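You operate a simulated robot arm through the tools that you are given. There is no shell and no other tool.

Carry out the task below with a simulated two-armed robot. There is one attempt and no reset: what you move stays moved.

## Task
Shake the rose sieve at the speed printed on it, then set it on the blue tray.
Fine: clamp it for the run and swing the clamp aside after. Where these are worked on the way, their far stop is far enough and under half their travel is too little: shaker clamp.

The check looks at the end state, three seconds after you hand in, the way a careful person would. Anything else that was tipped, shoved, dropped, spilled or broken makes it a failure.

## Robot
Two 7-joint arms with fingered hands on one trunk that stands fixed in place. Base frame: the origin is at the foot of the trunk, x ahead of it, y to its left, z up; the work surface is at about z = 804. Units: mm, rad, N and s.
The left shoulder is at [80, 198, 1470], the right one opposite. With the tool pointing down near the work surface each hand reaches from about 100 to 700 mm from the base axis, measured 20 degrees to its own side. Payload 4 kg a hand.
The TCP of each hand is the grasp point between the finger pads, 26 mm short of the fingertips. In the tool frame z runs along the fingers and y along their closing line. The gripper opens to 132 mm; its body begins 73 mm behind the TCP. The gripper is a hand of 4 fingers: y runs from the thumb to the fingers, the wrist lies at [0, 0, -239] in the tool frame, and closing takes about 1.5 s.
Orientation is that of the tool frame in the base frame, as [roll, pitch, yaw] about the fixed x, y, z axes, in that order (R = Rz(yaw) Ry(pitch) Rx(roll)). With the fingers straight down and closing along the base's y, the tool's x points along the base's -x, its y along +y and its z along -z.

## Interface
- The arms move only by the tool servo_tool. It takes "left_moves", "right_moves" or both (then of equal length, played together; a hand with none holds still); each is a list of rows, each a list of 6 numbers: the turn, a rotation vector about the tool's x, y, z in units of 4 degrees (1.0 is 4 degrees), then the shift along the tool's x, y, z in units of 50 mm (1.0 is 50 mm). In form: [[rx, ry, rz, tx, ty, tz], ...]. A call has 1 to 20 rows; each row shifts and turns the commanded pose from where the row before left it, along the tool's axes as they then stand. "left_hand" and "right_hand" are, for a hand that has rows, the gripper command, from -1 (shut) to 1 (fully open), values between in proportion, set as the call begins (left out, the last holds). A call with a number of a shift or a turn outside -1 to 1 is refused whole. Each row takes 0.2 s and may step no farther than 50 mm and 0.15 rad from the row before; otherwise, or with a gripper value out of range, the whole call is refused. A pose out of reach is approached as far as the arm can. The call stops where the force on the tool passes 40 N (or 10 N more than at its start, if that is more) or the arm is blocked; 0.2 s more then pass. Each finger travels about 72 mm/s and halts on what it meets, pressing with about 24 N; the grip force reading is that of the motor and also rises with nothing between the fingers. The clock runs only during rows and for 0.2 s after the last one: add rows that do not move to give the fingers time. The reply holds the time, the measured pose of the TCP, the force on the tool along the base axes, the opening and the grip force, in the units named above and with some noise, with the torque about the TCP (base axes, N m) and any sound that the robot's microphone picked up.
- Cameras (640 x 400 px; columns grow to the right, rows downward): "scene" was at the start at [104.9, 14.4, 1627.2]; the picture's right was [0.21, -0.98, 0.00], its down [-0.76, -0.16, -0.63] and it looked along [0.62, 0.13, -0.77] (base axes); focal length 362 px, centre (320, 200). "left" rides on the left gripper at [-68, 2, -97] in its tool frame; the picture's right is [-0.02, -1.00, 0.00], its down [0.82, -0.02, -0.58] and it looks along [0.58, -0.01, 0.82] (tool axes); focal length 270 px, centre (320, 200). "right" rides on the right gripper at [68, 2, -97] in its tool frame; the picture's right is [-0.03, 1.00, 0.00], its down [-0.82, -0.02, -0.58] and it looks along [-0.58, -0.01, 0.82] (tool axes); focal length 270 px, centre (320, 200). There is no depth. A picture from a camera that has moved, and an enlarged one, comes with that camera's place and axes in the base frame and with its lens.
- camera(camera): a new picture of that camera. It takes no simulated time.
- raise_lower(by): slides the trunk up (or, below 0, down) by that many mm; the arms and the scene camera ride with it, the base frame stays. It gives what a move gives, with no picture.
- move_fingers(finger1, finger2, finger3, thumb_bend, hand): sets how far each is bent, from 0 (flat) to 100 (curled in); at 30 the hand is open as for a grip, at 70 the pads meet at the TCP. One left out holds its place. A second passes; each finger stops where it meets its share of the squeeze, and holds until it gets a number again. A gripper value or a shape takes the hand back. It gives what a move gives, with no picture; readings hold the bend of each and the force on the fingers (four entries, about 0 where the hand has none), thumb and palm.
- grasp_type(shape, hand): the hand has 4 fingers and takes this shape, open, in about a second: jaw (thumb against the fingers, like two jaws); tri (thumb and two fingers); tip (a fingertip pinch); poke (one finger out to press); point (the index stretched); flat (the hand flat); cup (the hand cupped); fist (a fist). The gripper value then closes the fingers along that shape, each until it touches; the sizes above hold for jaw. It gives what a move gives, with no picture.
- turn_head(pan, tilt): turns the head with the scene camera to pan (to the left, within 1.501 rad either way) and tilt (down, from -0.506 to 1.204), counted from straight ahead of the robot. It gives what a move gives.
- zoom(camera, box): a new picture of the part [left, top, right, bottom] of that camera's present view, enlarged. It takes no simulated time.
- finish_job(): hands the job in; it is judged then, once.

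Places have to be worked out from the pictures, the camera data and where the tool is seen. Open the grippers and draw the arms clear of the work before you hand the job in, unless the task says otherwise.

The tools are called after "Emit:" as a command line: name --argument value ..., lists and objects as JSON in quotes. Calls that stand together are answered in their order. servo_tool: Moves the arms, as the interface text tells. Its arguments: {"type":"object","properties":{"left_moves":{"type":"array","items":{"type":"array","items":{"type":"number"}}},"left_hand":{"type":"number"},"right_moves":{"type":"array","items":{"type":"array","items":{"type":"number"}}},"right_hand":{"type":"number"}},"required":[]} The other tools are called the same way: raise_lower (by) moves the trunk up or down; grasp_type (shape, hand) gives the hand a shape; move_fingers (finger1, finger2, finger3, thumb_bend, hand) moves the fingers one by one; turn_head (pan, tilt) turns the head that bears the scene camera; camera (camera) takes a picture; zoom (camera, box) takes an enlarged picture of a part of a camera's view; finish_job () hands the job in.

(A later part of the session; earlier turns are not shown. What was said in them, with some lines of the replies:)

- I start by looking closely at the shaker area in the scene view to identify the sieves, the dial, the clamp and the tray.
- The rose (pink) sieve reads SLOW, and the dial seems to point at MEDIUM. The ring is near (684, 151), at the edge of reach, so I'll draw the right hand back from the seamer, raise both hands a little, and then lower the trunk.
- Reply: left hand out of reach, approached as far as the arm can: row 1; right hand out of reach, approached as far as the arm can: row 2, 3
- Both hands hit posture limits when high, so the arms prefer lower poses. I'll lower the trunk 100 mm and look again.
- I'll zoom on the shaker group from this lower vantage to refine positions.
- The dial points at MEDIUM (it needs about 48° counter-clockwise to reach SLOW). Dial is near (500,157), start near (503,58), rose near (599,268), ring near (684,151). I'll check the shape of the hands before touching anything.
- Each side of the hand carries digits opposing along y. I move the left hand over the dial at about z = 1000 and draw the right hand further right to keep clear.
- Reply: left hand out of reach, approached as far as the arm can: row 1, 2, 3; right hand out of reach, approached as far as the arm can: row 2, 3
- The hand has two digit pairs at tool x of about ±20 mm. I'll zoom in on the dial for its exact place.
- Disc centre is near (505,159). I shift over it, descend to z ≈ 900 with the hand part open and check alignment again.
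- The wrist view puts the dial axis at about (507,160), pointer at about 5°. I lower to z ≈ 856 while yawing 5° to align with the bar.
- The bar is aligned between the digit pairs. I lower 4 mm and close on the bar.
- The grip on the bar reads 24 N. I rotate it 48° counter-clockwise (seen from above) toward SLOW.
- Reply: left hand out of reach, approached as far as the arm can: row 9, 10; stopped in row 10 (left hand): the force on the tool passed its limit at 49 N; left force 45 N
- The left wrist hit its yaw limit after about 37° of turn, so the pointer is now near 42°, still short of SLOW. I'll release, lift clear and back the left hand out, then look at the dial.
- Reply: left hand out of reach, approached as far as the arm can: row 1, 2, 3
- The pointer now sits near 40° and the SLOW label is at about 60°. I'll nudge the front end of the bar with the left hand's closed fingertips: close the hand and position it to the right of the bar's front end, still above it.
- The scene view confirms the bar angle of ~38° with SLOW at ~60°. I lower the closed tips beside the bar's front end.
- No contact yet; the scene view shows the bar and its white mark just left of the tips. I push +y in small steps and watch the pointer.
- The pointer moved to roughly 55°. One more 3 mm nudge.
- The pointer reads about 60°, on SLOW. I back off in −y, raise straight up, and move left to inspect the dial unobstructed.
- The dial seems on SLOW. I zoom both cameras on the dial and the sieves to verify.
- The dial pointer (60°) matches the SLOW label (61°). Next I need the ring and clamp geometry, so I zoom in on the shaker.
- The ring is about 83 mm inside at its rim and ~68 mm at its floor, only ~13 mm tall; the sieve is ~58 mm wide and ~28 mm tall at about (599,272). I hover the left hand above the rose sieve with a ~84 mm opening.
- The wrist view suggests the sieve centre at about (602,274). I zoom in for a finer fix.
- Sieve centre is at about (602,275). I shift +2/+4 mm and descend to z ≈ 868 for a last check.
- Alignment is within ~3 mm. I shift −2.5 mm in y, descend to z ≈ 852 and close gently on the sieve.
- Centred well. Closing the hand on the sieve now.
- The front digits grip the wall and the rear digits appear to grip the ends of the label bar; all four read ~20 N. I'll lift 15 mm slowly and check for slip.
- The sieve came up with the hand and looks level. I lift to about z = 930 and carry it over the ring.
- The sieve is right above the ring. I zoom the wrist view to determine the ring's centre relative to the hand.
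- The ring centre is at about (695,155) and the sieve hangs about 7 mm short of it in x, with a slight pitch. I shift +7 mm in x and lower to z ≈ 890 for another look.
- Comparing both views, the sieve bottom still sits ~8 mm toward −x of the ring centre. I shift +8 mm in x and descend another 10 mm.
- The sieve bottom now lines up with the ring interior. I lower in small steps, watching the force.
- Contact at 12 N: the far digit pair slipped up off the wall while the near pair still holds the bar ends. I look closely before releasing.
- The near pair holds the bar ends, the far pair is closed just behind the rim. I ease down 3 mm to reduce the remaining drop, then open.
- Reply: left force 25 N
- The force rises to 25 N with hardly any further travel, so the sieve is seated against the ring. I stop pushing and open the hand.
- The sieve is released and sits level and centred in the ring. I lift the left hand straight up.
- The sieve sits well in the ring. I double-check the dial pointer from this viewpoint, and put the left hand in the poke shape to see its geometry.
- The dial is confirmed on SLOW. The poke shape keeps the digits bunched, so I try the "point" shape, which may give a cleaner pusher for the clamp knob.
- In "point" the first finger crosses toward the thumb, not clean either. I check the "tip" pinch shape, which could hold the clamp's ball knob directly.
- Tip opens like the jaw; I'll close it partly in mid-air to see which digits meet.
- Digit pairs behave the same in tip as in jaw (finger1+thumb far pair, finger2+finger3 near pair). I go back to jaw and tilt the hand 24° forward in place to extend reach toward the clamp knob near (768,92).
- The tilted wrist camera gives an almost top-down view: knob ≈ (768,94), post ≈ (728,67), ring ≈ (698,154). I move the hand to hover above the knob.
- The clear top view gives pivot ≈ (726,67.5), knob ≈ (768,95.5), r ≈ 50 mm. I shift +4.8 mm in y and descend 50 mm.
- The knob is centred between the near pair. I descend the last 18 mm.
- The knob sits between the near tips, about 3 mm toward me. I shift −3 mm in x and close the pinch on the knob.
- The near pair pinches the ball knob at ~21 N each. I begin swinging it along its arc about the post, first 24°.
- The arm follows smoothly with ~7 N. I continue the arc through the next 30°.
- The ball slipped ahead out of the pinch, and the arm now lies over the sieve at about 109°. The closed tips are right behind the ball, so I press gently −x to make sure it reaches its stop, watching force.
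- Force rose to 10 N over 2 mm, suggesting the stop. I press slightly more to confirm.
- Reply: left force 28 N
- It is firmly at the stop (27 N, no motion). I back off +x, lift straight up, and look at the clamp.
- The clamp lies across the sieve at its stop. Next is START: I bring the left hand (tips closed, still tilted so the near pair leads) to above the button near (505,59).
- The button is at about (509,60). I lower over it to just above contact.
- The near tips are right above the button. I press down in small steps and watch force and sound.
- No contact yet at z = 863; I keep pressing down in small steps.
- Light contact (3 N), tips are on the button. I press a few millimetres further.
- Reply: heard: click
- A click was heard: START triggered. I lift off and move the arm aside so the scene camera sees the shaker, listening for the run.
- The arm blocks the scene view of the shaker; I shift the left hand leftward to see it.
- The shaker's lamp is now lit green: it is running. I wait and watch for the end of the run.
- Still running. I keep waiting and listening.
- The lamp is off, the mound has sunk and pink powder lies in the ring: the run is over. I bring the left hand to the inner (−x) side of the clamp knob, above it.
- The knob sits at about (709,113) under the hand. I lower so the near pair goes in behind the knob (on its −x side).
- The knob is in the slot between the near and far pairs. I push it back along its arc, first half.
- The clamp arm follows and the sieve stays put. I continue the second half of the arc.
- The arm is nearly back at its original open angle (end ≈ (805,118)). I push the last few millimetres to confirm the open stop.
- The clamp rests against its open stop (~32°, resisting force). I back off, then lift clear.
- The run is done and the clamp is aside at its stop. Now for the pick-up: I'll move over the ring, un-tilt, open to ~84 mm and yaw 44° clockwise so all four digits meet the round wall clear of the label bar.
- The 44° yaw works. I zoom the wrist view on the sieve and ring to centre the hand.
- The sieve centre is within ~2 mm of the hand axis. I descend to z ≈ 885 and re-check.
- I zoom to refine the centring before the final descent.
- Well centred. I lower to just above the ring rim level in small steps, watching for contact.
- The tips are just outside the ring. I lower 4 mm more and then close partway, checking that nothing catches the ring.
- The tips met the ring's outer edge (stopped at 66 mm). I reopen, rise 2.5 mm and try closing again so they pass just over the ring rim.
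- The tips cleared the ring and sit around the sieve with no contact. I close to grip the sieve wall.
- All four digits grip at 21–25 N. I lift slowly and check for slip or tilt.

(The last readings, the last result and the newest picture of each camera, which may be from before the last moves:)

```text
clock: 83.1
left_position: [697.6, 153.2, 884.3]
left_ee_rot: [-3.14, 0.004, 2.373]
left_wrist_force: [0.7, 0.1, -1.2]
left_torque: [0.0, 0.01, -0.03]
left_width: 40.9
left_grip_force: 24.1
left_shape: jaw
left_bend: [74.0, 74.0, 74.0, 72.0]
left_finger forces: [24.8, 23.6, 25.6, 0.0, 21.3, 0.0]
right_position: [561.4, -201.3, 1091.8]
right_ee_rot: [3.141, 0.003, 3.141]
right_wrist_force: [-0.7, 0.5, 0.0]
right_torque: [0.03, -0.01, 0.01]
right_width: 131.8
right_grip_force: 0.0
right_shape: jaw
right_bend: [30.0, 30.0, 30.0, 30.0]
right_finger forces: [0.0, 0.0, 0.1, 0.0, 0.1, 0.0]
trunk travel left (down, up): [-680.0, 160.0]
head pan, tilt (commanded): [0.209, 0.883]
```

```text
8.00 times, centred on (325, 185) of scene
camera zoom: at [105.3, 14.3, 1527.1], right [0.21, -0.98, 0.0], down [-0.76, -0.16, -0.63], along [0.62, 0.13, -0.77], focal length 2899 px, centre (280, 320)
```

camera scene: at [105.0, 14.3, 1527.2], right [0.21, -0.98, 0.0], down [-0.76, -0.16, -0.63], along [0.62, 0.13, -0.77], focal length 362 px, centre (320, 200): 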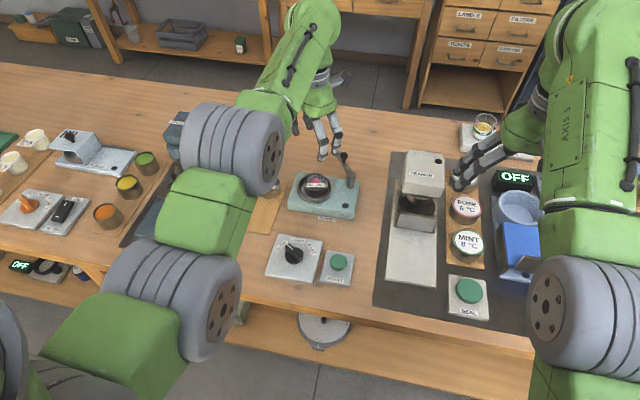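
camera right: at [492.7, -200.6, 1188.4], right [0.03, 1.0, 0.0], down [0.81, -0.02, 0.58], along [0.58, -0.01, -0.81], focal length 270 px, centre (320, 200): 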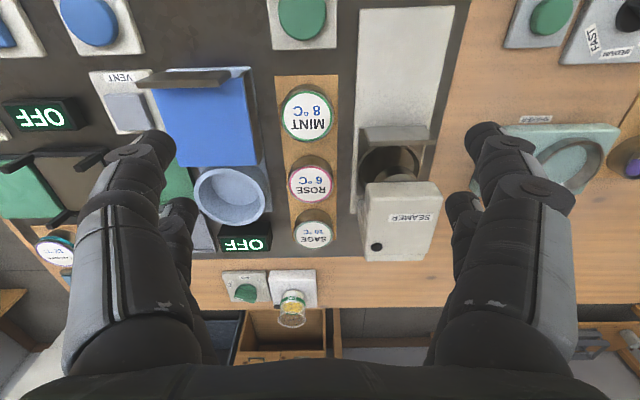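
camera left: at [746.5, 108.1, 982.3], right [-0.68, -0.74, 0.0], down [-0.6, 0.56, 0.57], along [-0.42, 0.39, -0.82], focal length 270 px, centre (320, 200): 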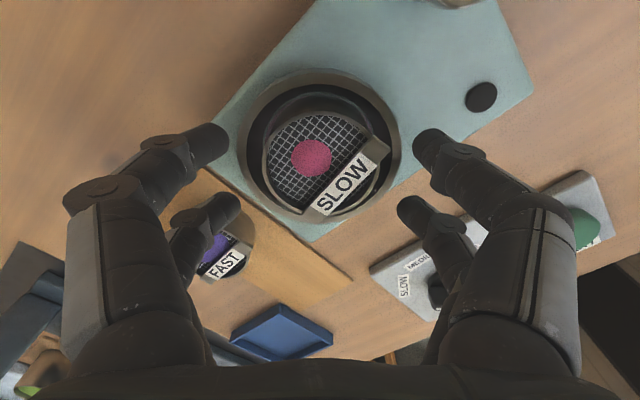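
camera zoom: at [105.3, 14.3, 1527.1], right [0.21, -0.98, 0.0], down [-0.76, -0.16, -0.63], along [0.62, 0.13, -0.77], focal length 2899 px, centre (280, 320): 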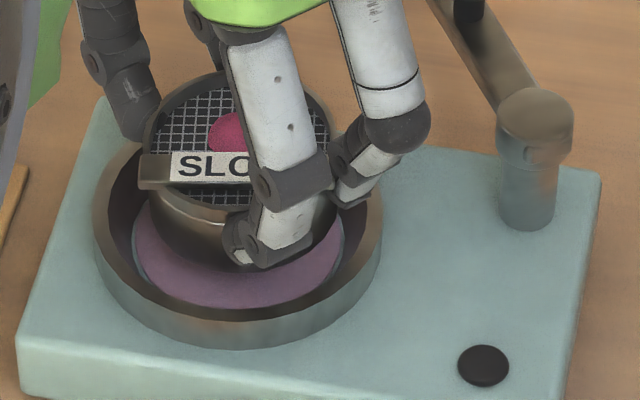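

The sieve is up and level. I lift further to z ≈ 955, unwind the yaw, then check before carrying it to the tray.

Emit:
servo_tool --left_moves '[[0, 0, 0, 0, 0, -0.25], [0, 0, 0, 0, 0, -0.35], [0, 0, 0, 0, 0, -0.35], [0, 0, 0, 0, 0, -0.35], [0, 0, 0, 0, 0, -0.15], [0, 0, -0.5, 0, 0, 0], [0, 0, -1, 0, 0, 0], [0, 0, -1, 0, 0, 0], [0, 0, -1, 0, 0, 0], [0, 0, -1, 0, 0, 0], [0, 0, -1, 0, 0, 0], [0, 0, -1, 0, 0, 0], [0, 0, -1, 0, 0, 0], [0, 0, -1, 0, 0, 0], [0, 0, -1, 0, 0, 0], [0, 0, -1, 0, 0, 0], [0, 0, -0.5, 0, 0, 0], [0, 0, 0, 0, 0, 0]]'

Emit:
camera --camera "left"

Emit:
camera --camera "scene"

```text
clock: 86.9
left_position: [700.2, 153.1, 957.0]
left_ee_rot: [-3.135, 0.0, -3.141]
left_wrist_force: [1.2, -0.5, -0.8]
left_torque: [0.05, 0.01, 0.03]
left_width: 41.1
left_grip_force: 23.7
left_shape: jaw
left_bend: [74.0, 74.0, 74.0, 72.0]
left_finger forces: [25.6, 24.0, 26.2, 0.0, 22.0, 0.1]
right_position: [563.0, -202.0, 1090.9]
right_ee_rot: [3.141, 0.005, 3.142]
right_wrist_force: [0.4, 0.5, 0.0]
right_torque: [-0.01, 0.03, 0.0]
right_width: 132.0
right_grip_force: 0.0
right_shape: jaw
right_bend: [30.0, 30.0, 30.0, 30.0]
right_finger forces: [0.0, 0.1, 0.0, 0.0, 0.0, 0.1]
trunk travel left (down, up): [-680.0, 160.0]
head pan, tilt (commanded): [0.209, 0.883]
```

```text
taken
camera left: at [768.5, 155.5, 1054.4], right [0.03, -1.0, 0.0], down [-0.82, -0.02, 0.58], along [-0.58, -0.02, -0.82], focal length 270 px, centre (320, 200)
```

left: 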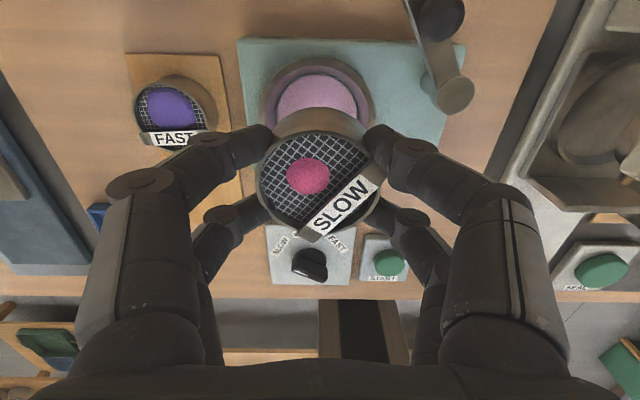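

```text
taken
camera scene: at [105.2, 14.3, 1527.2], right [0.21, -0.98, 0.0], down [-0.76, -0.16, -0.63], along [0.62, 0.13, -0.77], focal length 362 px, centre (320, 200)
```

scene: 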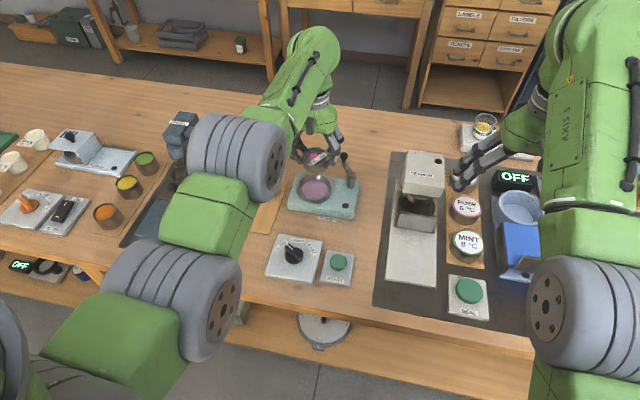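

Held level. I carry it toward the tray, half the way first.

Emit:
servo_tool --left_moves '[[0, 0, 0, 0.2, 0.25, 0], [0, 0, 0, 0.33, 0.41, 0], [0, 0, 0, 0.33, 0.41, 0], [0, 0, 0, 0.33, 0.41, 0], [0, 0, 0, 0.33, 0.41, 0], [0, 0, 0, 0.2, 0.25, 0], [0, 0, 0, 0, 0, 0]]'

Emit:
camera --camera "left"

Emit:
camera --camera "scene"

```text
clock: 88.5
left_position: [612.8, 260.9, 956.3]
left_ee_rot: [-3.137, 0.003, 3.139]
left_wrist_force: [0.5, 0.1, -1.1]
left_torque: [0.01, -0.03, -0.02]
left_width: 40.6
left_grip_force: 23.8
left_shape: jaw
left_bend: [74.0, 74.0, 74.0, 72.0]
left_finger forces: [26.2, 24.5, 26.7, 0.0, 23.0, 0.0]
right_position: [561.4, -200.9, 1092.1]
right_ee_rot: [3.141, 0.003, -3.141]
right_wrist_force: [-0.1, -0.7, -0.8]
right_torque: [0.03, 0.02, 0.04]
right_width: 131.9
right_grip_force: 0.0
right_shape: jaw
right_bend: [30.0, 30.0, 30.0, 30.0]
right_finger forces: [0.1, 0.1, 0.0, 0.0, 0.1, 0.0]
trunk travel left (down, up): [-680.0, 160.0]
head pan, tilt (commanded): [0.209, 0.883]
```

```text
taken
camera left: at [681.2, 262.8, 1054.5], right [0.02, -1.0, 0.0], down [-0.82, -0.02, 0.58], along [-0.58, -0.02, -0.82], focal length 270 px, centre (320, 200)
```

left: 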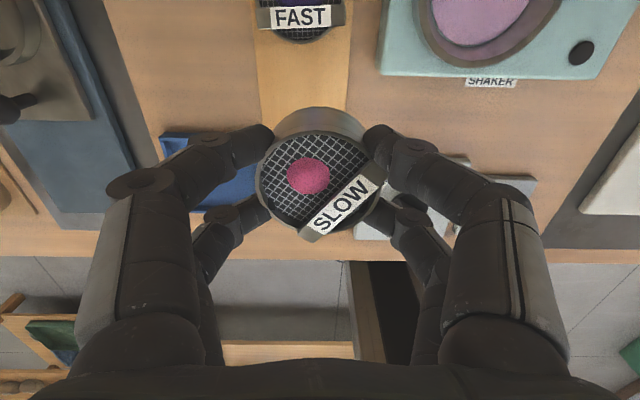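

```text
taken
camera scene: at [105.6, 14.1, 1527.1], right [0.21, -0.98, 0.0], down [-0.76, -0.16, -0.63], along [0.62, 0.13, -0.77], focal length 362 px, centre (320, 200)
```

scene: 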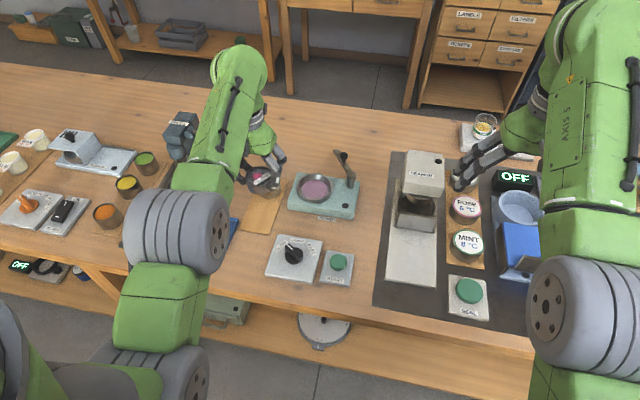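

The path is clear. I carry it the rest of the way to above the tray centre, near (531,361).

Emit:
servo_tool --left_moves '[[0, 0, 0, 0.2, 0.25, 0], [0, 0, 0, 0.33, 0.4, 0], [0, 0, 0, 0.33, 0.4, 0], [0, 0, 0, 0.33, 0.4, 0], [0, 0, 0, 0.33, 0.4, 0], [0, 0, 0, 0.12, 0.15, 0], [0, 0, 0, 0, 0, 0]]'

Emit:
camera --camera "left"

Emit:
camera --camera "scene"

```text
clock: 90.1
left_position: [530.6, 357.3, 954.3]
left_ee_rot: [-3.136, 0.002, 3.139]
left_wrist_force: [-0.6, 1.0, -0.7]
left_torque: [0.01, -0.02, -0.01]
left_width: 40.7
left_grip_force: 23.6
left_shape: jaw
left_bend: [74.0, 74.0, 74.0, 72.0]
left_finger forces: [26.4, 24.4, 26.8, 0.0, 23.3, 0.1]
right_position: [561.5, -201.2, 1091.7]
right_ee_rot: [3.14, 0.004, -3.141]
right_wrist_force: [-0.8, 0.4, 0.5]
right_torque: [-0.03, 0.03, 0.0]
right_width: 132.0
right_grip_force: 0.0
right_shape: jaw
right_bend: [30.0, 30.0, 30.0, 30.0]
right_finger forces: [0.0, 0.1, 0.0, 0.0, 0.0, 0.0]
trunk travel left (down, up): [-680.0, 160.0]
head pan, tilt (commanded): [0.209, 0.883]
```

```text
taken
camera left: at [598.6, 359.9, 1051.4], right [0.02, -1.0, 0.0], down [-0.82, -0.02, 0.58], along [-0.58, -0.02, -0.82], focal length 270 px, centre (320, 200)
```

left: 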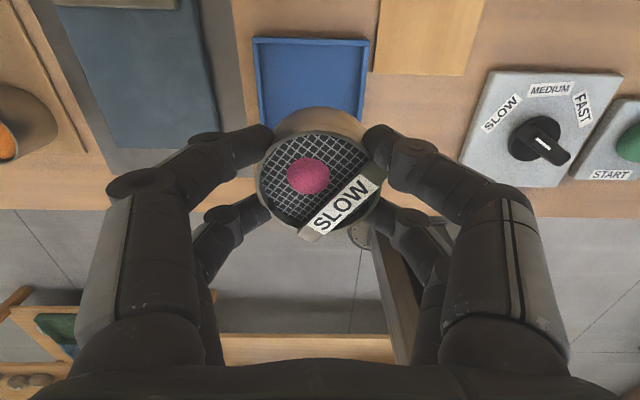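

```text
taken
camera scene: at [105.4, 14.2, 1527.1], right [0.21, -0.98, 0.0], down [-0.76, -0.16, -0.63], along [0.62, 0.13, -0.77], focal length 362 px, centre (320, 200)
```

scene: 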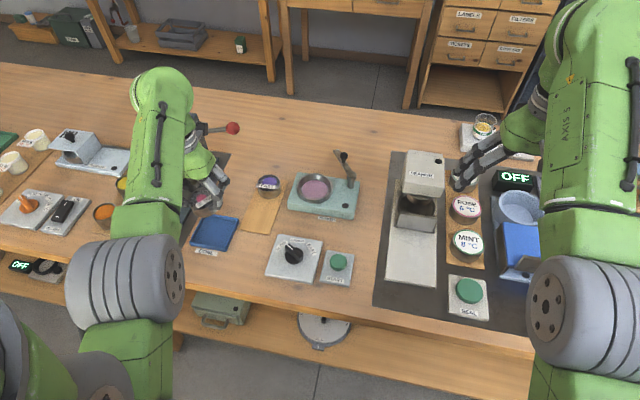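

The tray spans x ≈ 483–580, y ≈ 319–409 (centre ≈ (532,363)). I nudge +6/+4 mm and descend to z ≈ 875.

Emit:
servo_tool --left_moves '[[0, 0, 0, -0.12, 0.08, 0.3], [0, 0, 0, 0, 0, 0.45], [0, 0, 0, 0, 0, 0.45], [0, 0, 0, 0, 0, 0.35], [0, 0, 0, 0, 0, 0]]'

Emit:
camera --camera "left"

Emit:
zoom --camera "scene" --box '[170, 170, 270, 270]'

```text
clock: 91.3
left_position: [536.0, 362.9, 878.2]
left_ee_rot: [-3.135, 0.002, 3.141]
left_wrist_force: [-0.1, -0.7, -1.2]
left_torque: [0.01, -0.03, 0.0]
left_width: 40.7
left_grip_force: 23.4
left_shape: jaw
left_bend: [74.0, 74.0, 74.0, 72.0]
left_finger forces: [26.8, 24.4, 27.1, 0.1, 23.6, 0.0]
right_position: [562.0, -201.2, 1090.6]
right_ee_rot: [3.139, 0.003, 3.139]
right_wrist_force: [0.2, 0.9, -0.2]
right_torque: [0.0, 0.01, 0.04]
right_width: 132.0
right_grip_force: 0.0
right_shape: jaw
right_bend: [30.0, 30.0, 30.0, 30.0]
right_finger forces: [0.0, 0.0, 0.0, 0.0, 0.0, 0.1]
trunk travel left (down, up): [-680.0, 160.0]
head pan, tilt (commanded): [0.209, 0.883]
```

```text
taken
camera left: at [605.2, 365.6, 976.2], right [0.02, -1.0, 0.0], down [-0.82, -0.02, 0.58], along [-0.58, -0.02, -0.82], focal length 270 px, centre (320, 200)
```

left: 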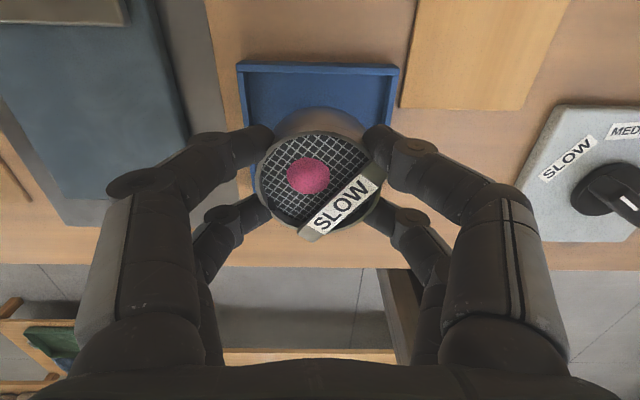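

```text
4.00 times, centred on (220, 220) of scene
camera zoom: at [105.0, 14.3, 1527.2], right [0.21, -0.98, 0.0], down [-0.76, -0.16, -0.63], along [0.62, 0.13, -0.77], focal length 1449 px, centre (720, 120)
```

zoom: 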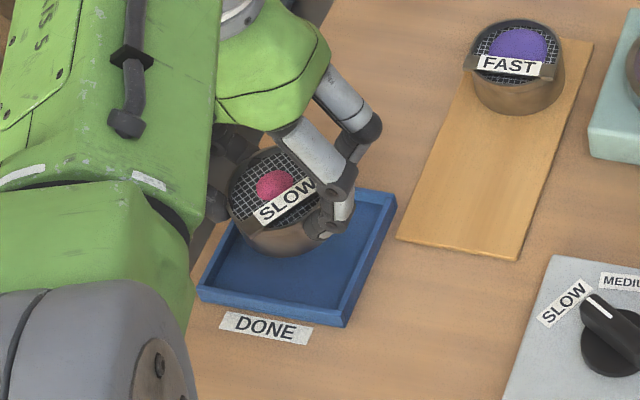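

Alignment over the tray looks good. I lower in small steps until the sieve touches the tray floor.

Emit:
servo_tool --left_moves '[[0, 0, 0, 0, 0, 0.08], [0, 0, 0, 0, 0, 0.08], [0, 0, 0, 0, 0, 0.08], [0, 0, 0, 0, 0, 0.06], [0, 0, 0, 0, 0, 0]]'

Emit:
zoom --camera "scene" --box '[170, 170, 270, 270]'

```text
clock: 92.5
left_position: [536.7, 364.1, 862.0]
left_ee_rot: [-3.136, 0.002, 3.141]
left_wrist_force: [0.3, 0.2, -0.8]
left_torque: [0.02, -0.01, 0.02]
left_width: 40.8
left_grip_force: 24.0
left_shape: jaw
left_bend: [74.0, 74.0, 74.0, 72.0]
left_finger forces: [26.8, 24.6, 27.2, 0.1, 23.9, 0.1]
right_position: [561.2, -201.2, 1091.2]
right_ee_rot: [3.138, 0.004, -3.14]
right_wrist_force: [0.0, -0.5, 0.4]
right_torque: [-0.01, 0.0, -0.01]
right_width: 131.8
right_grip_force: 0.1
right_shape: jaw
right_bend: [30.0, 30.0, 30.0, 30.0]
right_finger forces: [0.1, 0.0, 0.0, 0.0, 0.0, 0.0]
trunk travel left (down, up): [-680.0, 160.0]
head pan, tilt (commanded): [0.209, 0.883]
```

```text
4.00 times, centred on (220, 220) of scene
camera zoom: at [105.1, 14.4, 1527.2], right [0.21, -0.98, 0.0], down [-0.76, -0.16, -0.63], along [0.62, 0.13, -0.77], focal length 1449 px, centre (720, 120)
```

zoom: 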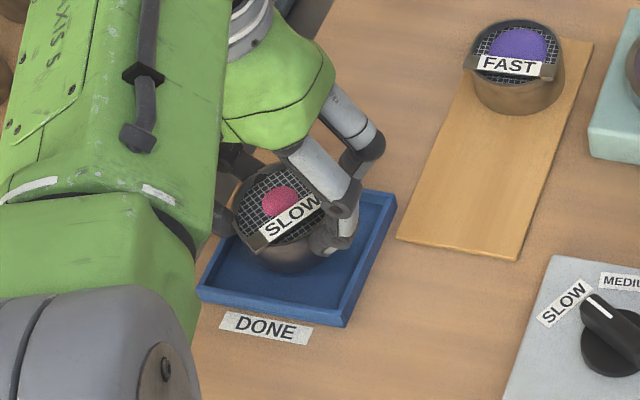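

No contact yet at z = 862; continuing down slowly.

Emit:
servo_tool --left_moves '[[0, 0, 0, 0, 0, 0.05], [0, 0, 0, 0, 0, 0.05], [0, 0, 0, 0, 0, 0]]'

Emit:
zoom --camera "scene" --box '[170, 170, 270, 270]'

```text
clock: 93.3
left_position: [536.4, 364.8, 856.5]
left_ee_rot: [-3.136, 0.0, -3.142]
left_wrist_force: [0.1, 0.9, -0.5]
left_torque: [0.0, 0.0, -0.01]
left_width: 40.6
left_grip_force: 24.0
left_shape: jaw
left_bend: [74.0, 74.0, 74.0, 72.0]
left_finger forces: [26.9, 24.4, 27.1, 0.0, 23.8, 0.1]
right_position: [561.7, -202.4, 1091.4]
right_ee_rot: [3.14, 0.004, -3.142]
right_wrist_force: [0.8, 0.3, -0.4]
right_torque: [-0.04, 0.02, -0.03]
right_width: 131.9
right_grip_force: 0.0
right_shape: jaw
right_bend: [30.0, 30.0, 30.0, 30.0]
right_finger forces: [0.0, 0.1, 0.0, 0.0, 0.0, 0.0]
trunk travel left (down, up): [-680.0, 160.0]
head pan, tilt (commanded): [0.209, 0.883]
```

```text
4.00 times, centred on (220, 220) of scene
camera zoom: at [105.0, 14.4, 1527.2], right [0.21, -0.98, 0.0], down [-0.76, -0.16, -0.63], along [0.62, 0.13, -0.77], focal length 1449 px, centre (720, 120)
```

zoom: 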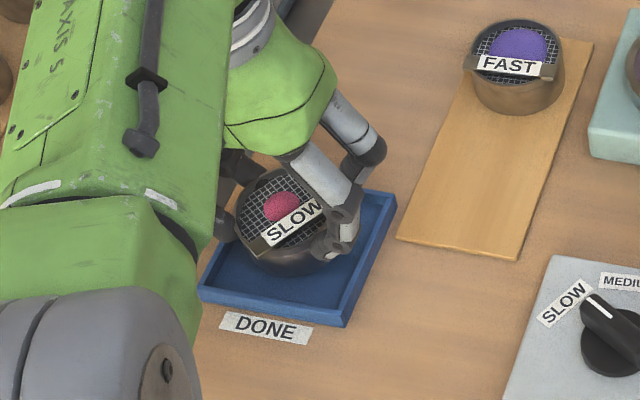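

Still hanging free at 856.5; I ease further down in 2 mm steps.

Emit:
servo_tool --left_moves '[[0, 0, 0, 0, 0, 0.04], [0, 0, 0, 0, 0, 0.04], [0, 0, 0, 0, 0, 0]]'

```text
clock: 94.1
left_position: [537.5, 364.6, 852.8]
left_ee_rot: [-3.136, 0.002, 3.14]
left_wrist_force: [0.5, 0.2, -0.3]
left_torque: [0.0, 0.03, 0.0]
left_width: 40.7
left_grip_force: 23.8
left_shape: jaw
left_bend: [74.0, 74.0, 74.0, 72.0]
left_finger forces: [26.8, 24.5, 27.1, 0.0, 23.9, 0.0]
right_position: [561.3, -202.2, 1091.6]
right_ee_rot: [3.14, 0.003, 3.14]
right_wrist_force: [0.2, -0.4, 0.3]
right_torque: [0.0, -0.01, 0.0]
right_width: 131.9
right_grip_force: 0.1
right_shape: jaw
right_bend: [30.0, 30.0, 30.0, 30.0]
right_finger forces: [0.0, 0.0, 0.0, 0.0, 0.0, 0.1]
trunk travel left (down, up): [-680.0, 160.0]
head pan, tilt (commanded): [0.209, 0.883]
```

Nearly there (hanging weight seems to be vanishing). Another 2–3 mm.

Emit:
servo_tool --left_moves '[[0, 0, 0, 0, 0, 0.03], [0, 0, 0, 0, 0, 0.03], [0, 0, 0, 0, 0, 0]]'

Emit:
zoom --camera "scene" --box '[190, 190, 250, 250]'

```text
clock: 94.9
left_position: [537.3, 364.1, 850.0]
left_ee_rot: [-3.136, 0.001, 3.139]
left_wrist_force: [-0.2, 0.8, -0.7]
left_torque: [0.02, -0.02, 0.0]
left_width: 41.0
left_grip_force: 23.9
left_shape: jaw
left_bend: [74.0, 74.0, 74.0, 72.0]
left_finger forces: [26.9, 24.5, 27.1, 0.1, 23.8, 0.0]
right_position: [561.3, -201.5, 1091.9]
right_ee_rot: [3.14, 0.003, 3.14]
right_wrist_force: [0.0, 0.0, 0.5]
right_torque: [0.0, -0.03, -0.01]
right_width: 132.1
right_grip_force: 0.0
right_shape: jaw
right_bend: [30.0, 30.0, 30.0, 30.0]
right_finger forces: [0.0, 0.0, 0.0, 0.0, 0.0, 0.0]
trunk travel left (down, up): [-680.0, 160.0]
head pan, tilt (commanded): [0.209, 0.883]
```

```text
6.67 times, centred on (220, 220) of scene
camera zoom: at [105.1, 14.4, 1527.2], right [0.21, -0.98, 0.0], down [-0.76, -0.16, -0.63], along [0.62, 0.13, -0.77], focal length 2416 px, centre (987, 67)
```

zoom: 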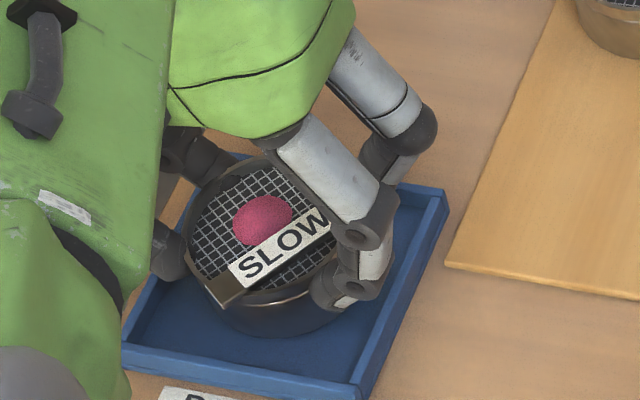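

Still no reaction force. I continue in small steps; the tips remain above and inside the tray rim.

Emit:
servo_tool --left_moves '[[0, 0, 0, 0, 0, 0.03], [0, 0, 0, 0, 0, 0.03], [0, 0, 0, 0, 0, 0]]'

```text
clock: 95.7
left_position: [537.9, 365.2, 846.2]
left_ee_rot: [-3.138, 0.002, 3.14]
left_wrist_force: [0.8, -0.4, 2.2]
left_torque: [0.05, 0.06, -0.01]
left_width: 40.7
left_grip_force: 24.1
left_shape: jaw
left_bend: [74.0, 74.0, 74.0, 72.0]
left_finger forces: [27.2, 25.2, 27.5, 0.0, 24.4, 0.1]
right_position: [560.7, -202.3, 1092.2]
right_ee_rot: [-3.141, 0.002, 3.141]
right_wrist_force: [0.0, 0.3, 0.4]
right_torque: [-0.01, 0.0, 0.0]
right_width: 132.0
right_grip_force: 0.0
right_shape: jaw
right_bend: [30.0, 30.0, 30.0, 30.0]
right_finger forces: [0.1, 0.0, 0.1, 0.0, 0.0, 0.0]
trunk travel left (down, up): [-680.0, 160.0]
head pan, tilt (commanded): [0.209, 0.883]
```

Contact at 2 N: the sieve rests on the tray. I open only slightly (to ~50 mm) so the digits don't touch the tray rim, and look.

Emit:
servo_tool --left_moves '[[0, 0, 0, 0, 0, 0], [0, 0, 0, 0, 0, 0], [0, 0, 0, 0, 0, 0]]' --left_hand -0.24

Emit:
zoom --camera "left" --box '[200, 50, 440, 270]'

Emit:
zoom --camera "scene" --box '[190, 190, 250, 250]'

```text
clock: 96.5
left_position: [537.1, 364.0, 846.6]
left_ee_rot: [-3.135, 0.002, 3.14]
left_wrist_force: [0.1, 1.0, -0.3]
left_torque: [-0.02, 0.04, 0.0]
left_width: 50.0
left_grip_force: 0.0
left_shape: jaw
left_bend: [74.0, 73.0, 73.0, 70.0]
left_finger forces: [0.0, 0.1, 0.4, 0.1, 0.4, 0.1]
right_position: [560.6, -202.2, 1091.1]
right_ee_rot: [3.14, 0.004, -3.14]
right_wrist_force: [0.0, -0.6, 0.5]
right_torque: [0.01, 0.04, -0.01]
right_width: 131.8
right_grip_force: 0.2
right_shape: jaw
right_bend: [30.0, 30.0, 30.0, 30.0]
right_finger forces: [0.0, 0.0, 0.0, 0.0, 0.0, 0.1]
trunk travel left (down, up): [-680.0, 160.0]
head pan, tilt (commanded): [0.209, 0.883]
```

```text
1.82 times, centred on (320, 160) of left
camera zoom: at [605.8, 366.6, 943.7], right [0.02, -1.0, 0.0], down [-0.82, -0.02, 0.58], along [-0.58, -0.02, -0.82], focal length 491 px, centre (320, 273)
```

zoom: 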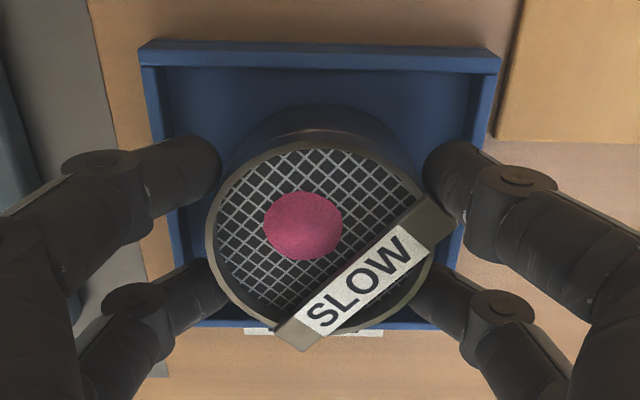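

```text
6.67 times, centred on (220, 220) of scene
camera zoom: at [105.0, 14.3, 1527.2], right [0.21, -0.98, 0.0], down [-0.76, -0.16, -0.63], along [0.62, 0.13, -0.77], focal length 2416 px, centre (987, 67)
```

zoom: 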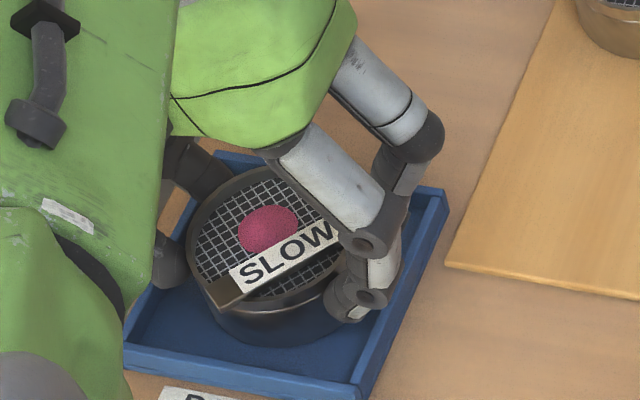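

The sieve stands free inside the tray. I open a little more, then lift straight up slowly and check it stays.

Emit:
servo_tool --left_moves '[[0, 0, 0, 0, 0, 0], [0, 0, 0, 0, 0, 0], [0, 0, 0, 0, 0, -0.1], [0, 0, 0, 0, 0, -0.1], [0, 0, 0, 0, 0, 0]]' --left_hand -0.14

Emit:
zoom --camera "left" --box '[200, 50, 440, 270]'

Emit:
zoom --camera "scene" --box '[190, 190, 250, 250]'

```text
clock: 97.7
left_position: [536.6, 363.2, 856.7]
left_ee_rot: [-3.137, 0.002, 3.142]
left_wrist_force: [-0.6, 0.6, -0.1]
left_torque: [0.02, 0.02, -0.01]
left_width: 56.2
left_grip_force: 0.0
left_shape: jaw
left_bend: [73.0, 73.0, 73.0, 70.0]
left_finger forces: [0.0, 0.0, 0.1, 0.1, 0.0, 0.0]
right_position: [561.2, -201.8, 1090.8]
right_ee_rot: [3.14, 0.002, 3.141]
right_wrist_force: [0.7, 0.5, -0.3]
right_torque: [-0.01, -0.04, 0.02]
right_width: 131.8
right_grip_force: 0.1
right_shape: jaw
right_bend: [30.0, 30.0, 30.0, 30.0]
right_finger forces: [0.1, 0.0, 0.0, 0.1, 0.1, 0.1]
trunk travel left (down, up): [-680.0, 160.0]
head pan, tilt (commanded): [0.209, 0.883]
```

```text
1.82 times, centred on (320, 160) of left
camera zoom: at [605.6, 365.5, 954.0], right [0.02, -1.0, 0.0], down [-0.82, -0.02, 0.58], along [-0.58, -0.02, -0.82], focal length 491 px, centre (320, 273)
```

zoom: 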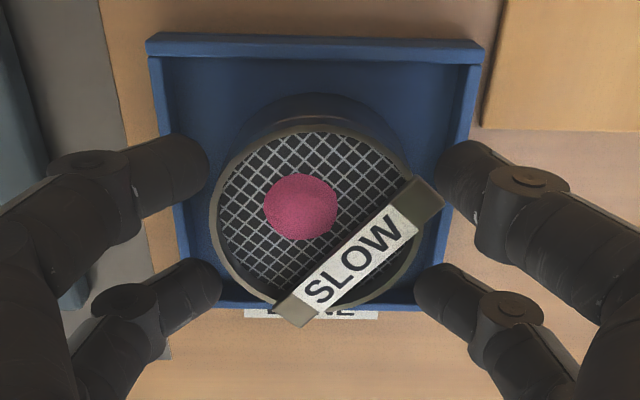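

```text
6.67 times, centred on (220, 220) of scene
camera zoom: at [105.0, 14.4, 1527.2], right [0.21, -0.98, 0.0], down [-0.76, -0.16, -0.63], along [0.62, 0.13, -0.77], focal length 2416 px, centre (987, 67)
```

zoom: 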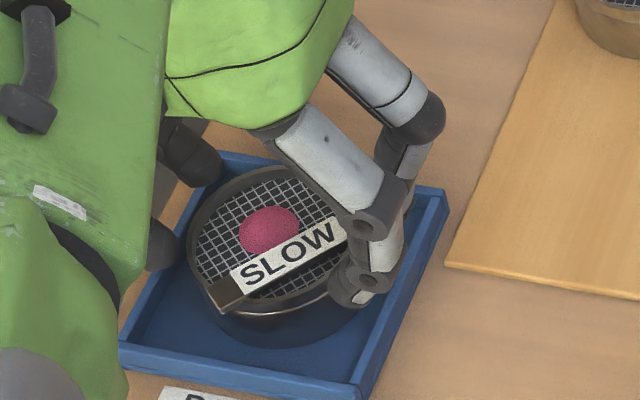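

The sieve stays put in the tray. I lift well clear and open the hand.

Emit:
servo_tool --left_moves '[[0, 0, 0, 0, 0, -0.2], [0, 0, 0, 0, 0, -0.4], [0, 0, 0, 0, 0, -0.6], [0, 0, 0, 0, 0, -0.7], [0, 0, 0, 0, 0, -0.7], [0, 0, 0, 0, 0, 0]]'

Emit:
camera --camera "left"

Emit:
camera --camera "scene"

```text
clock: 99.1
left_position: [536.5, 366.1, 985.0]
left_ee_rot: [-3.136, 0.002, 3.141]
left_wrist_force: [0.0, 0.5, 0.2]
left_torque: [0.0, -0.01, -0.02]
left_width: 56.1
left_grip_force: 0.0
left_shape: jaw
left_bend: [73.0, 73.0, 73.0, 70.0]
left_finger forces: [0.1, 0.0, 0.0, 0.0, 0.0, 0.1]
right_position: [562.0, -201.8, 1091.5]
right_ee_rot: [3.139, 0.005, 3.142]
right_wrist_force: [0.0, -0.5, 0.7]
right_torque: [0.02, 0.01, -0.04]
right_width: 131.9
right_grip_force: 0.0
right_shape: jaw
right_bend: [30.0, 30.0, 30.0, 30.0]
right_finger forces: [0.0, 0.1, 0.0, 0.1, 0.0, 0.0]
trunk travel left (down, up): [-680.0, 160.0]
head pan, tilt (commanded): [0.209, 0.883]
```

```text
taken
camera left: at [605.0, 367.7, 1083.1], right [0.02, -1.0, 0.0], down [-0.82, -0.02, 0.58], along [-0.58, -0.02, -0.82], focal length 270 px, centre (320, 200)
```

left: 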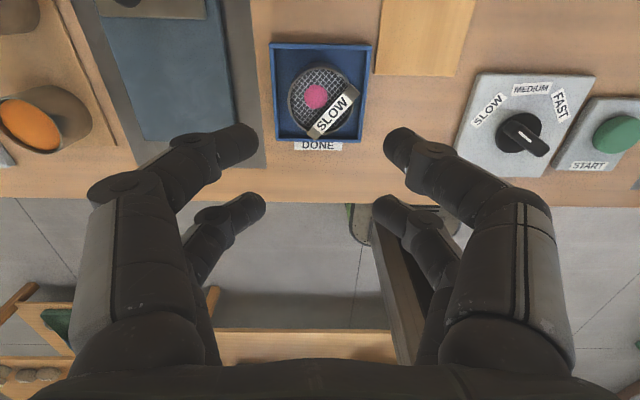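

```text
taken
camera scene: at [105.0, 14.5, 1527.2], right [0.21, -0.98, 0.0], down [-0.76, -0.16, -0.63], along [0.62, 0.13, -0.77], focal length 362 px, centre (320, 200)
```

scene: 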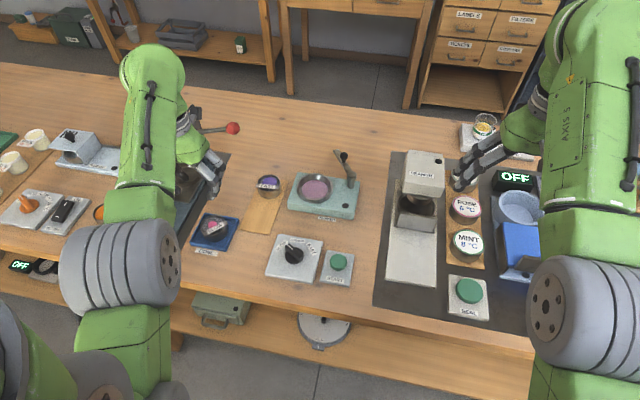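

The sieve is in the DONE tray. I zoom in to verify it lies flat inside, and check the clamp and the rest.

Emit:
zoom --camera "left" --box '[240, 20, 400, 170]'

Emit:
zoom --camera "scene" --box '[180, 190, 270, 270]'

Emit:
zoom --camera "scene" --box '[240, 130, 380, 290]'

```text
2.67 times, centred on (320, 95) of left
camera zoom: at [605.0, 367.7, 1083.1], right [0.02, -1.0, 0.0], down [-0.82, -0.02, 0.58], along [-0.58, -0.02, -0.82], focal length 721 px, centre (320, 480)
```

zoom: 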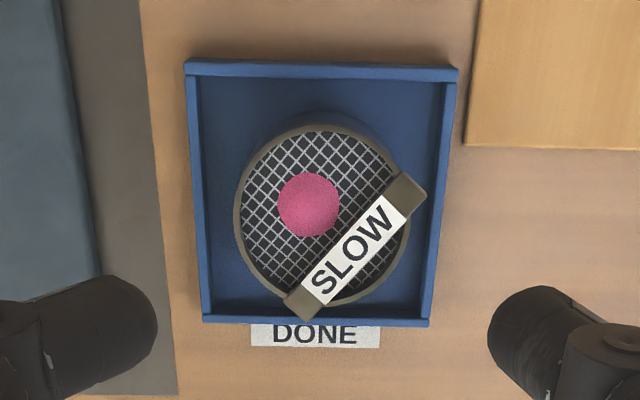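

```text
5.00 times, centred on (225, 230) of scene
camera zoom: at [105.0, 14.5, 1527.2], right [0.21, -0.98, 0.0], down [-0.76, -0.16, -0.63], along [0.62, 0.13, -0.77], focal length 1812 px, centre (795, 50)
```

zoom: 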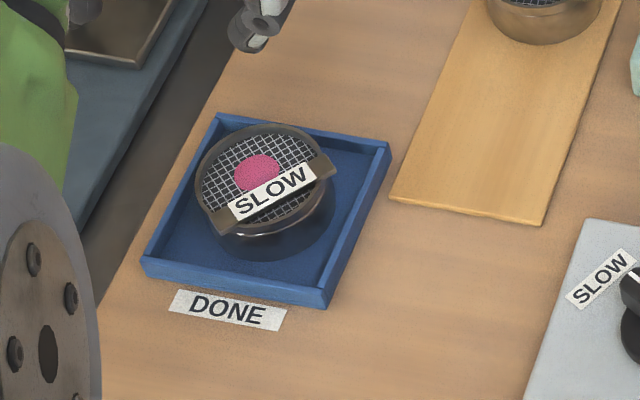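

```text
2.50 times, centred on (310, 210) of scene
camera zoom: at [105.0, 14.5, 1527.2], right [0.21, -0.98, 0.0], down [-0.76, -0.16, -0.63], along [0.62, 0.13, -0.77], focal length 906 px, centre (345, 175)
```

zoom: 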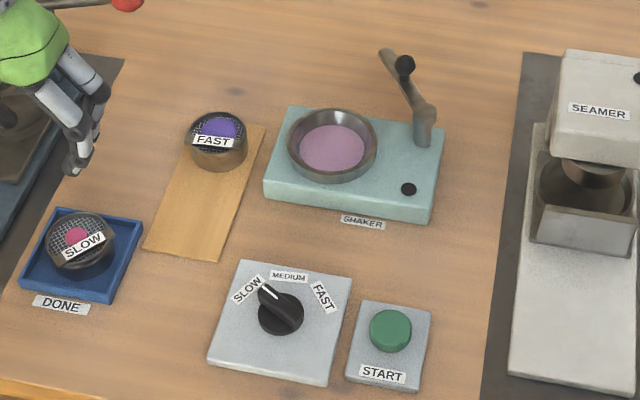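

Everything looks right: sieve flat in the tray, clamp aside at its stop, dial on SLOW, lamp off. I open the left hand fully and draw it up and away.

Emit:
servo_tool --left_moves '[[0, 0, 0, 0, 0, -0.5], [0, 0, 0, 0.2, 0.3, -0.6], [0, 0, 0, 0.2, 0.4, -0.3], [0, 0, 0, 0.2, 0.4, 0], [0, 0, 0, 0, 0, 0], [0, 0, 0, 0, 0, 0]]' --left_hand 1

Emit:
camera --camera "scene"

Emit:
camera --camera "left"

```text
clock: 100.5
left_position: [506.1, 418.6, 1059.2]
left_ee_rot: [-3.136, 0.002, -3.14]
left_wrist_force: [0.0, 0.0, -0.4]
left_torque: [0.03, 0.01, 0.0]
left_width: 131.8
left_grip_force: 0.2
left_shape: jaw
left_bend: [30.0, 30.0, 30.0, 30.0]
left_finger forces: [0.1, 0.0, 0.1, 0.0, 0.0, 0.1]
right_position: [562.6, -202.3, 1091.6]
right_ee_rot: [3.14, 0.003, -3.142]
right_wrist_force: [0.6, 0.9, 0.5]
right_torque: [0.0, -0.02, 0.02]
right_width: 132.0
right_grip_force: 0.2
right_shape: jaw
right_bend: [30.0, 30.0, 30.0, 30.0]
right_finger forces: [0.0, 0.0, 0.0, 0.0, 0.1, 0.1]
trunk travel left (down, up): [-680.0, 160.0]
head pan, tilt (commanded): [0.209, 0.883]
```

```text
taken
camera scene: at [105.1, 14.2, 1527.2], right [0.21, -0.98, 0.0], down [-0.76, -0.16, -0.63], along [0.62, 0.13, -0.77], focal length 362 px, centre (320, 200)
```

scene: 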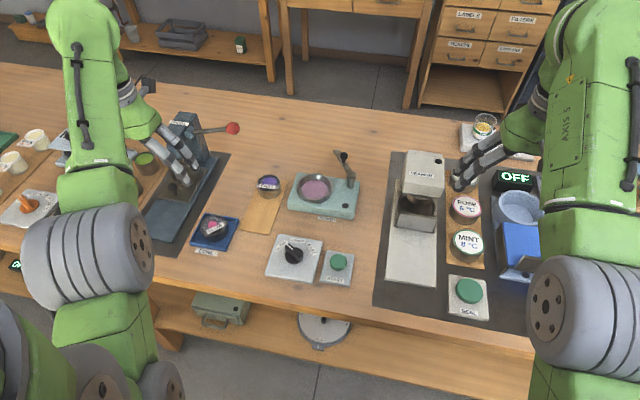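

```text
taken
camera left: at [574.7, 421.0, 1155.9], right [0.02, -1.0, 0.0], down [-0.82, -0.02, 0.58], along [-0.58, -0.02, -0.82], focal length 270 px, centre (320, 200)
```

left: 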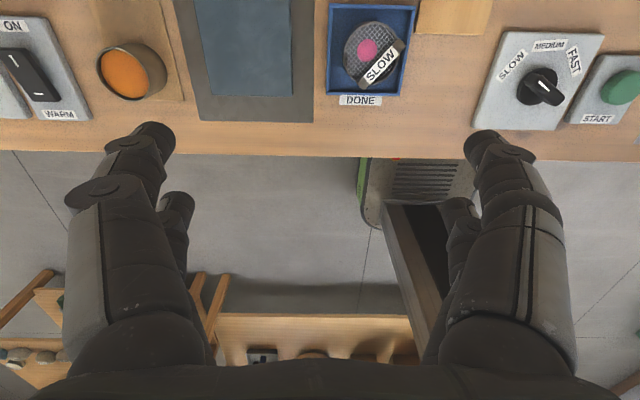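

Both hands are open and clear, the rose sieve rests flat on the blue tray, the clamp is swung aside, and nothing else was disturbed. I hand the job in.

Emit:
finish_job

```text
The job is handed in.
```

The rose sieve was shaken at SLOW, the speed printed on it, and now sits flat on the blue tray. I've handed the job in, but no result came back, so I can't confirm it passed.

- **Dial:** I turned it from MEDIUM to SLOW. It took two goes because the left wrist reached its limit partway, so I nudged the pointer the rest of the way with closed fingertips.
- **Shaking:** I set the sieve in the ring and swung the clamp over to its stop. Then I pressed START, which clicked, and the lamp came on. When the lamp went off, the mound had sunk and pink powder lay in the ring.
- **Clamp:** It is swung back aside, against its open stop.
- **Rough spots:** The grip partly slipped while I lowered the sieve into the ring, so I pressed it down with about 25 N before releasing. The fingers also caught the ring's edge once before I lifted the sieve out. The sieve stayed upright and I saw no spill outside the ring.

In the last pictures nothing else on the bench looked moved. Both hands are open and clear of the work.
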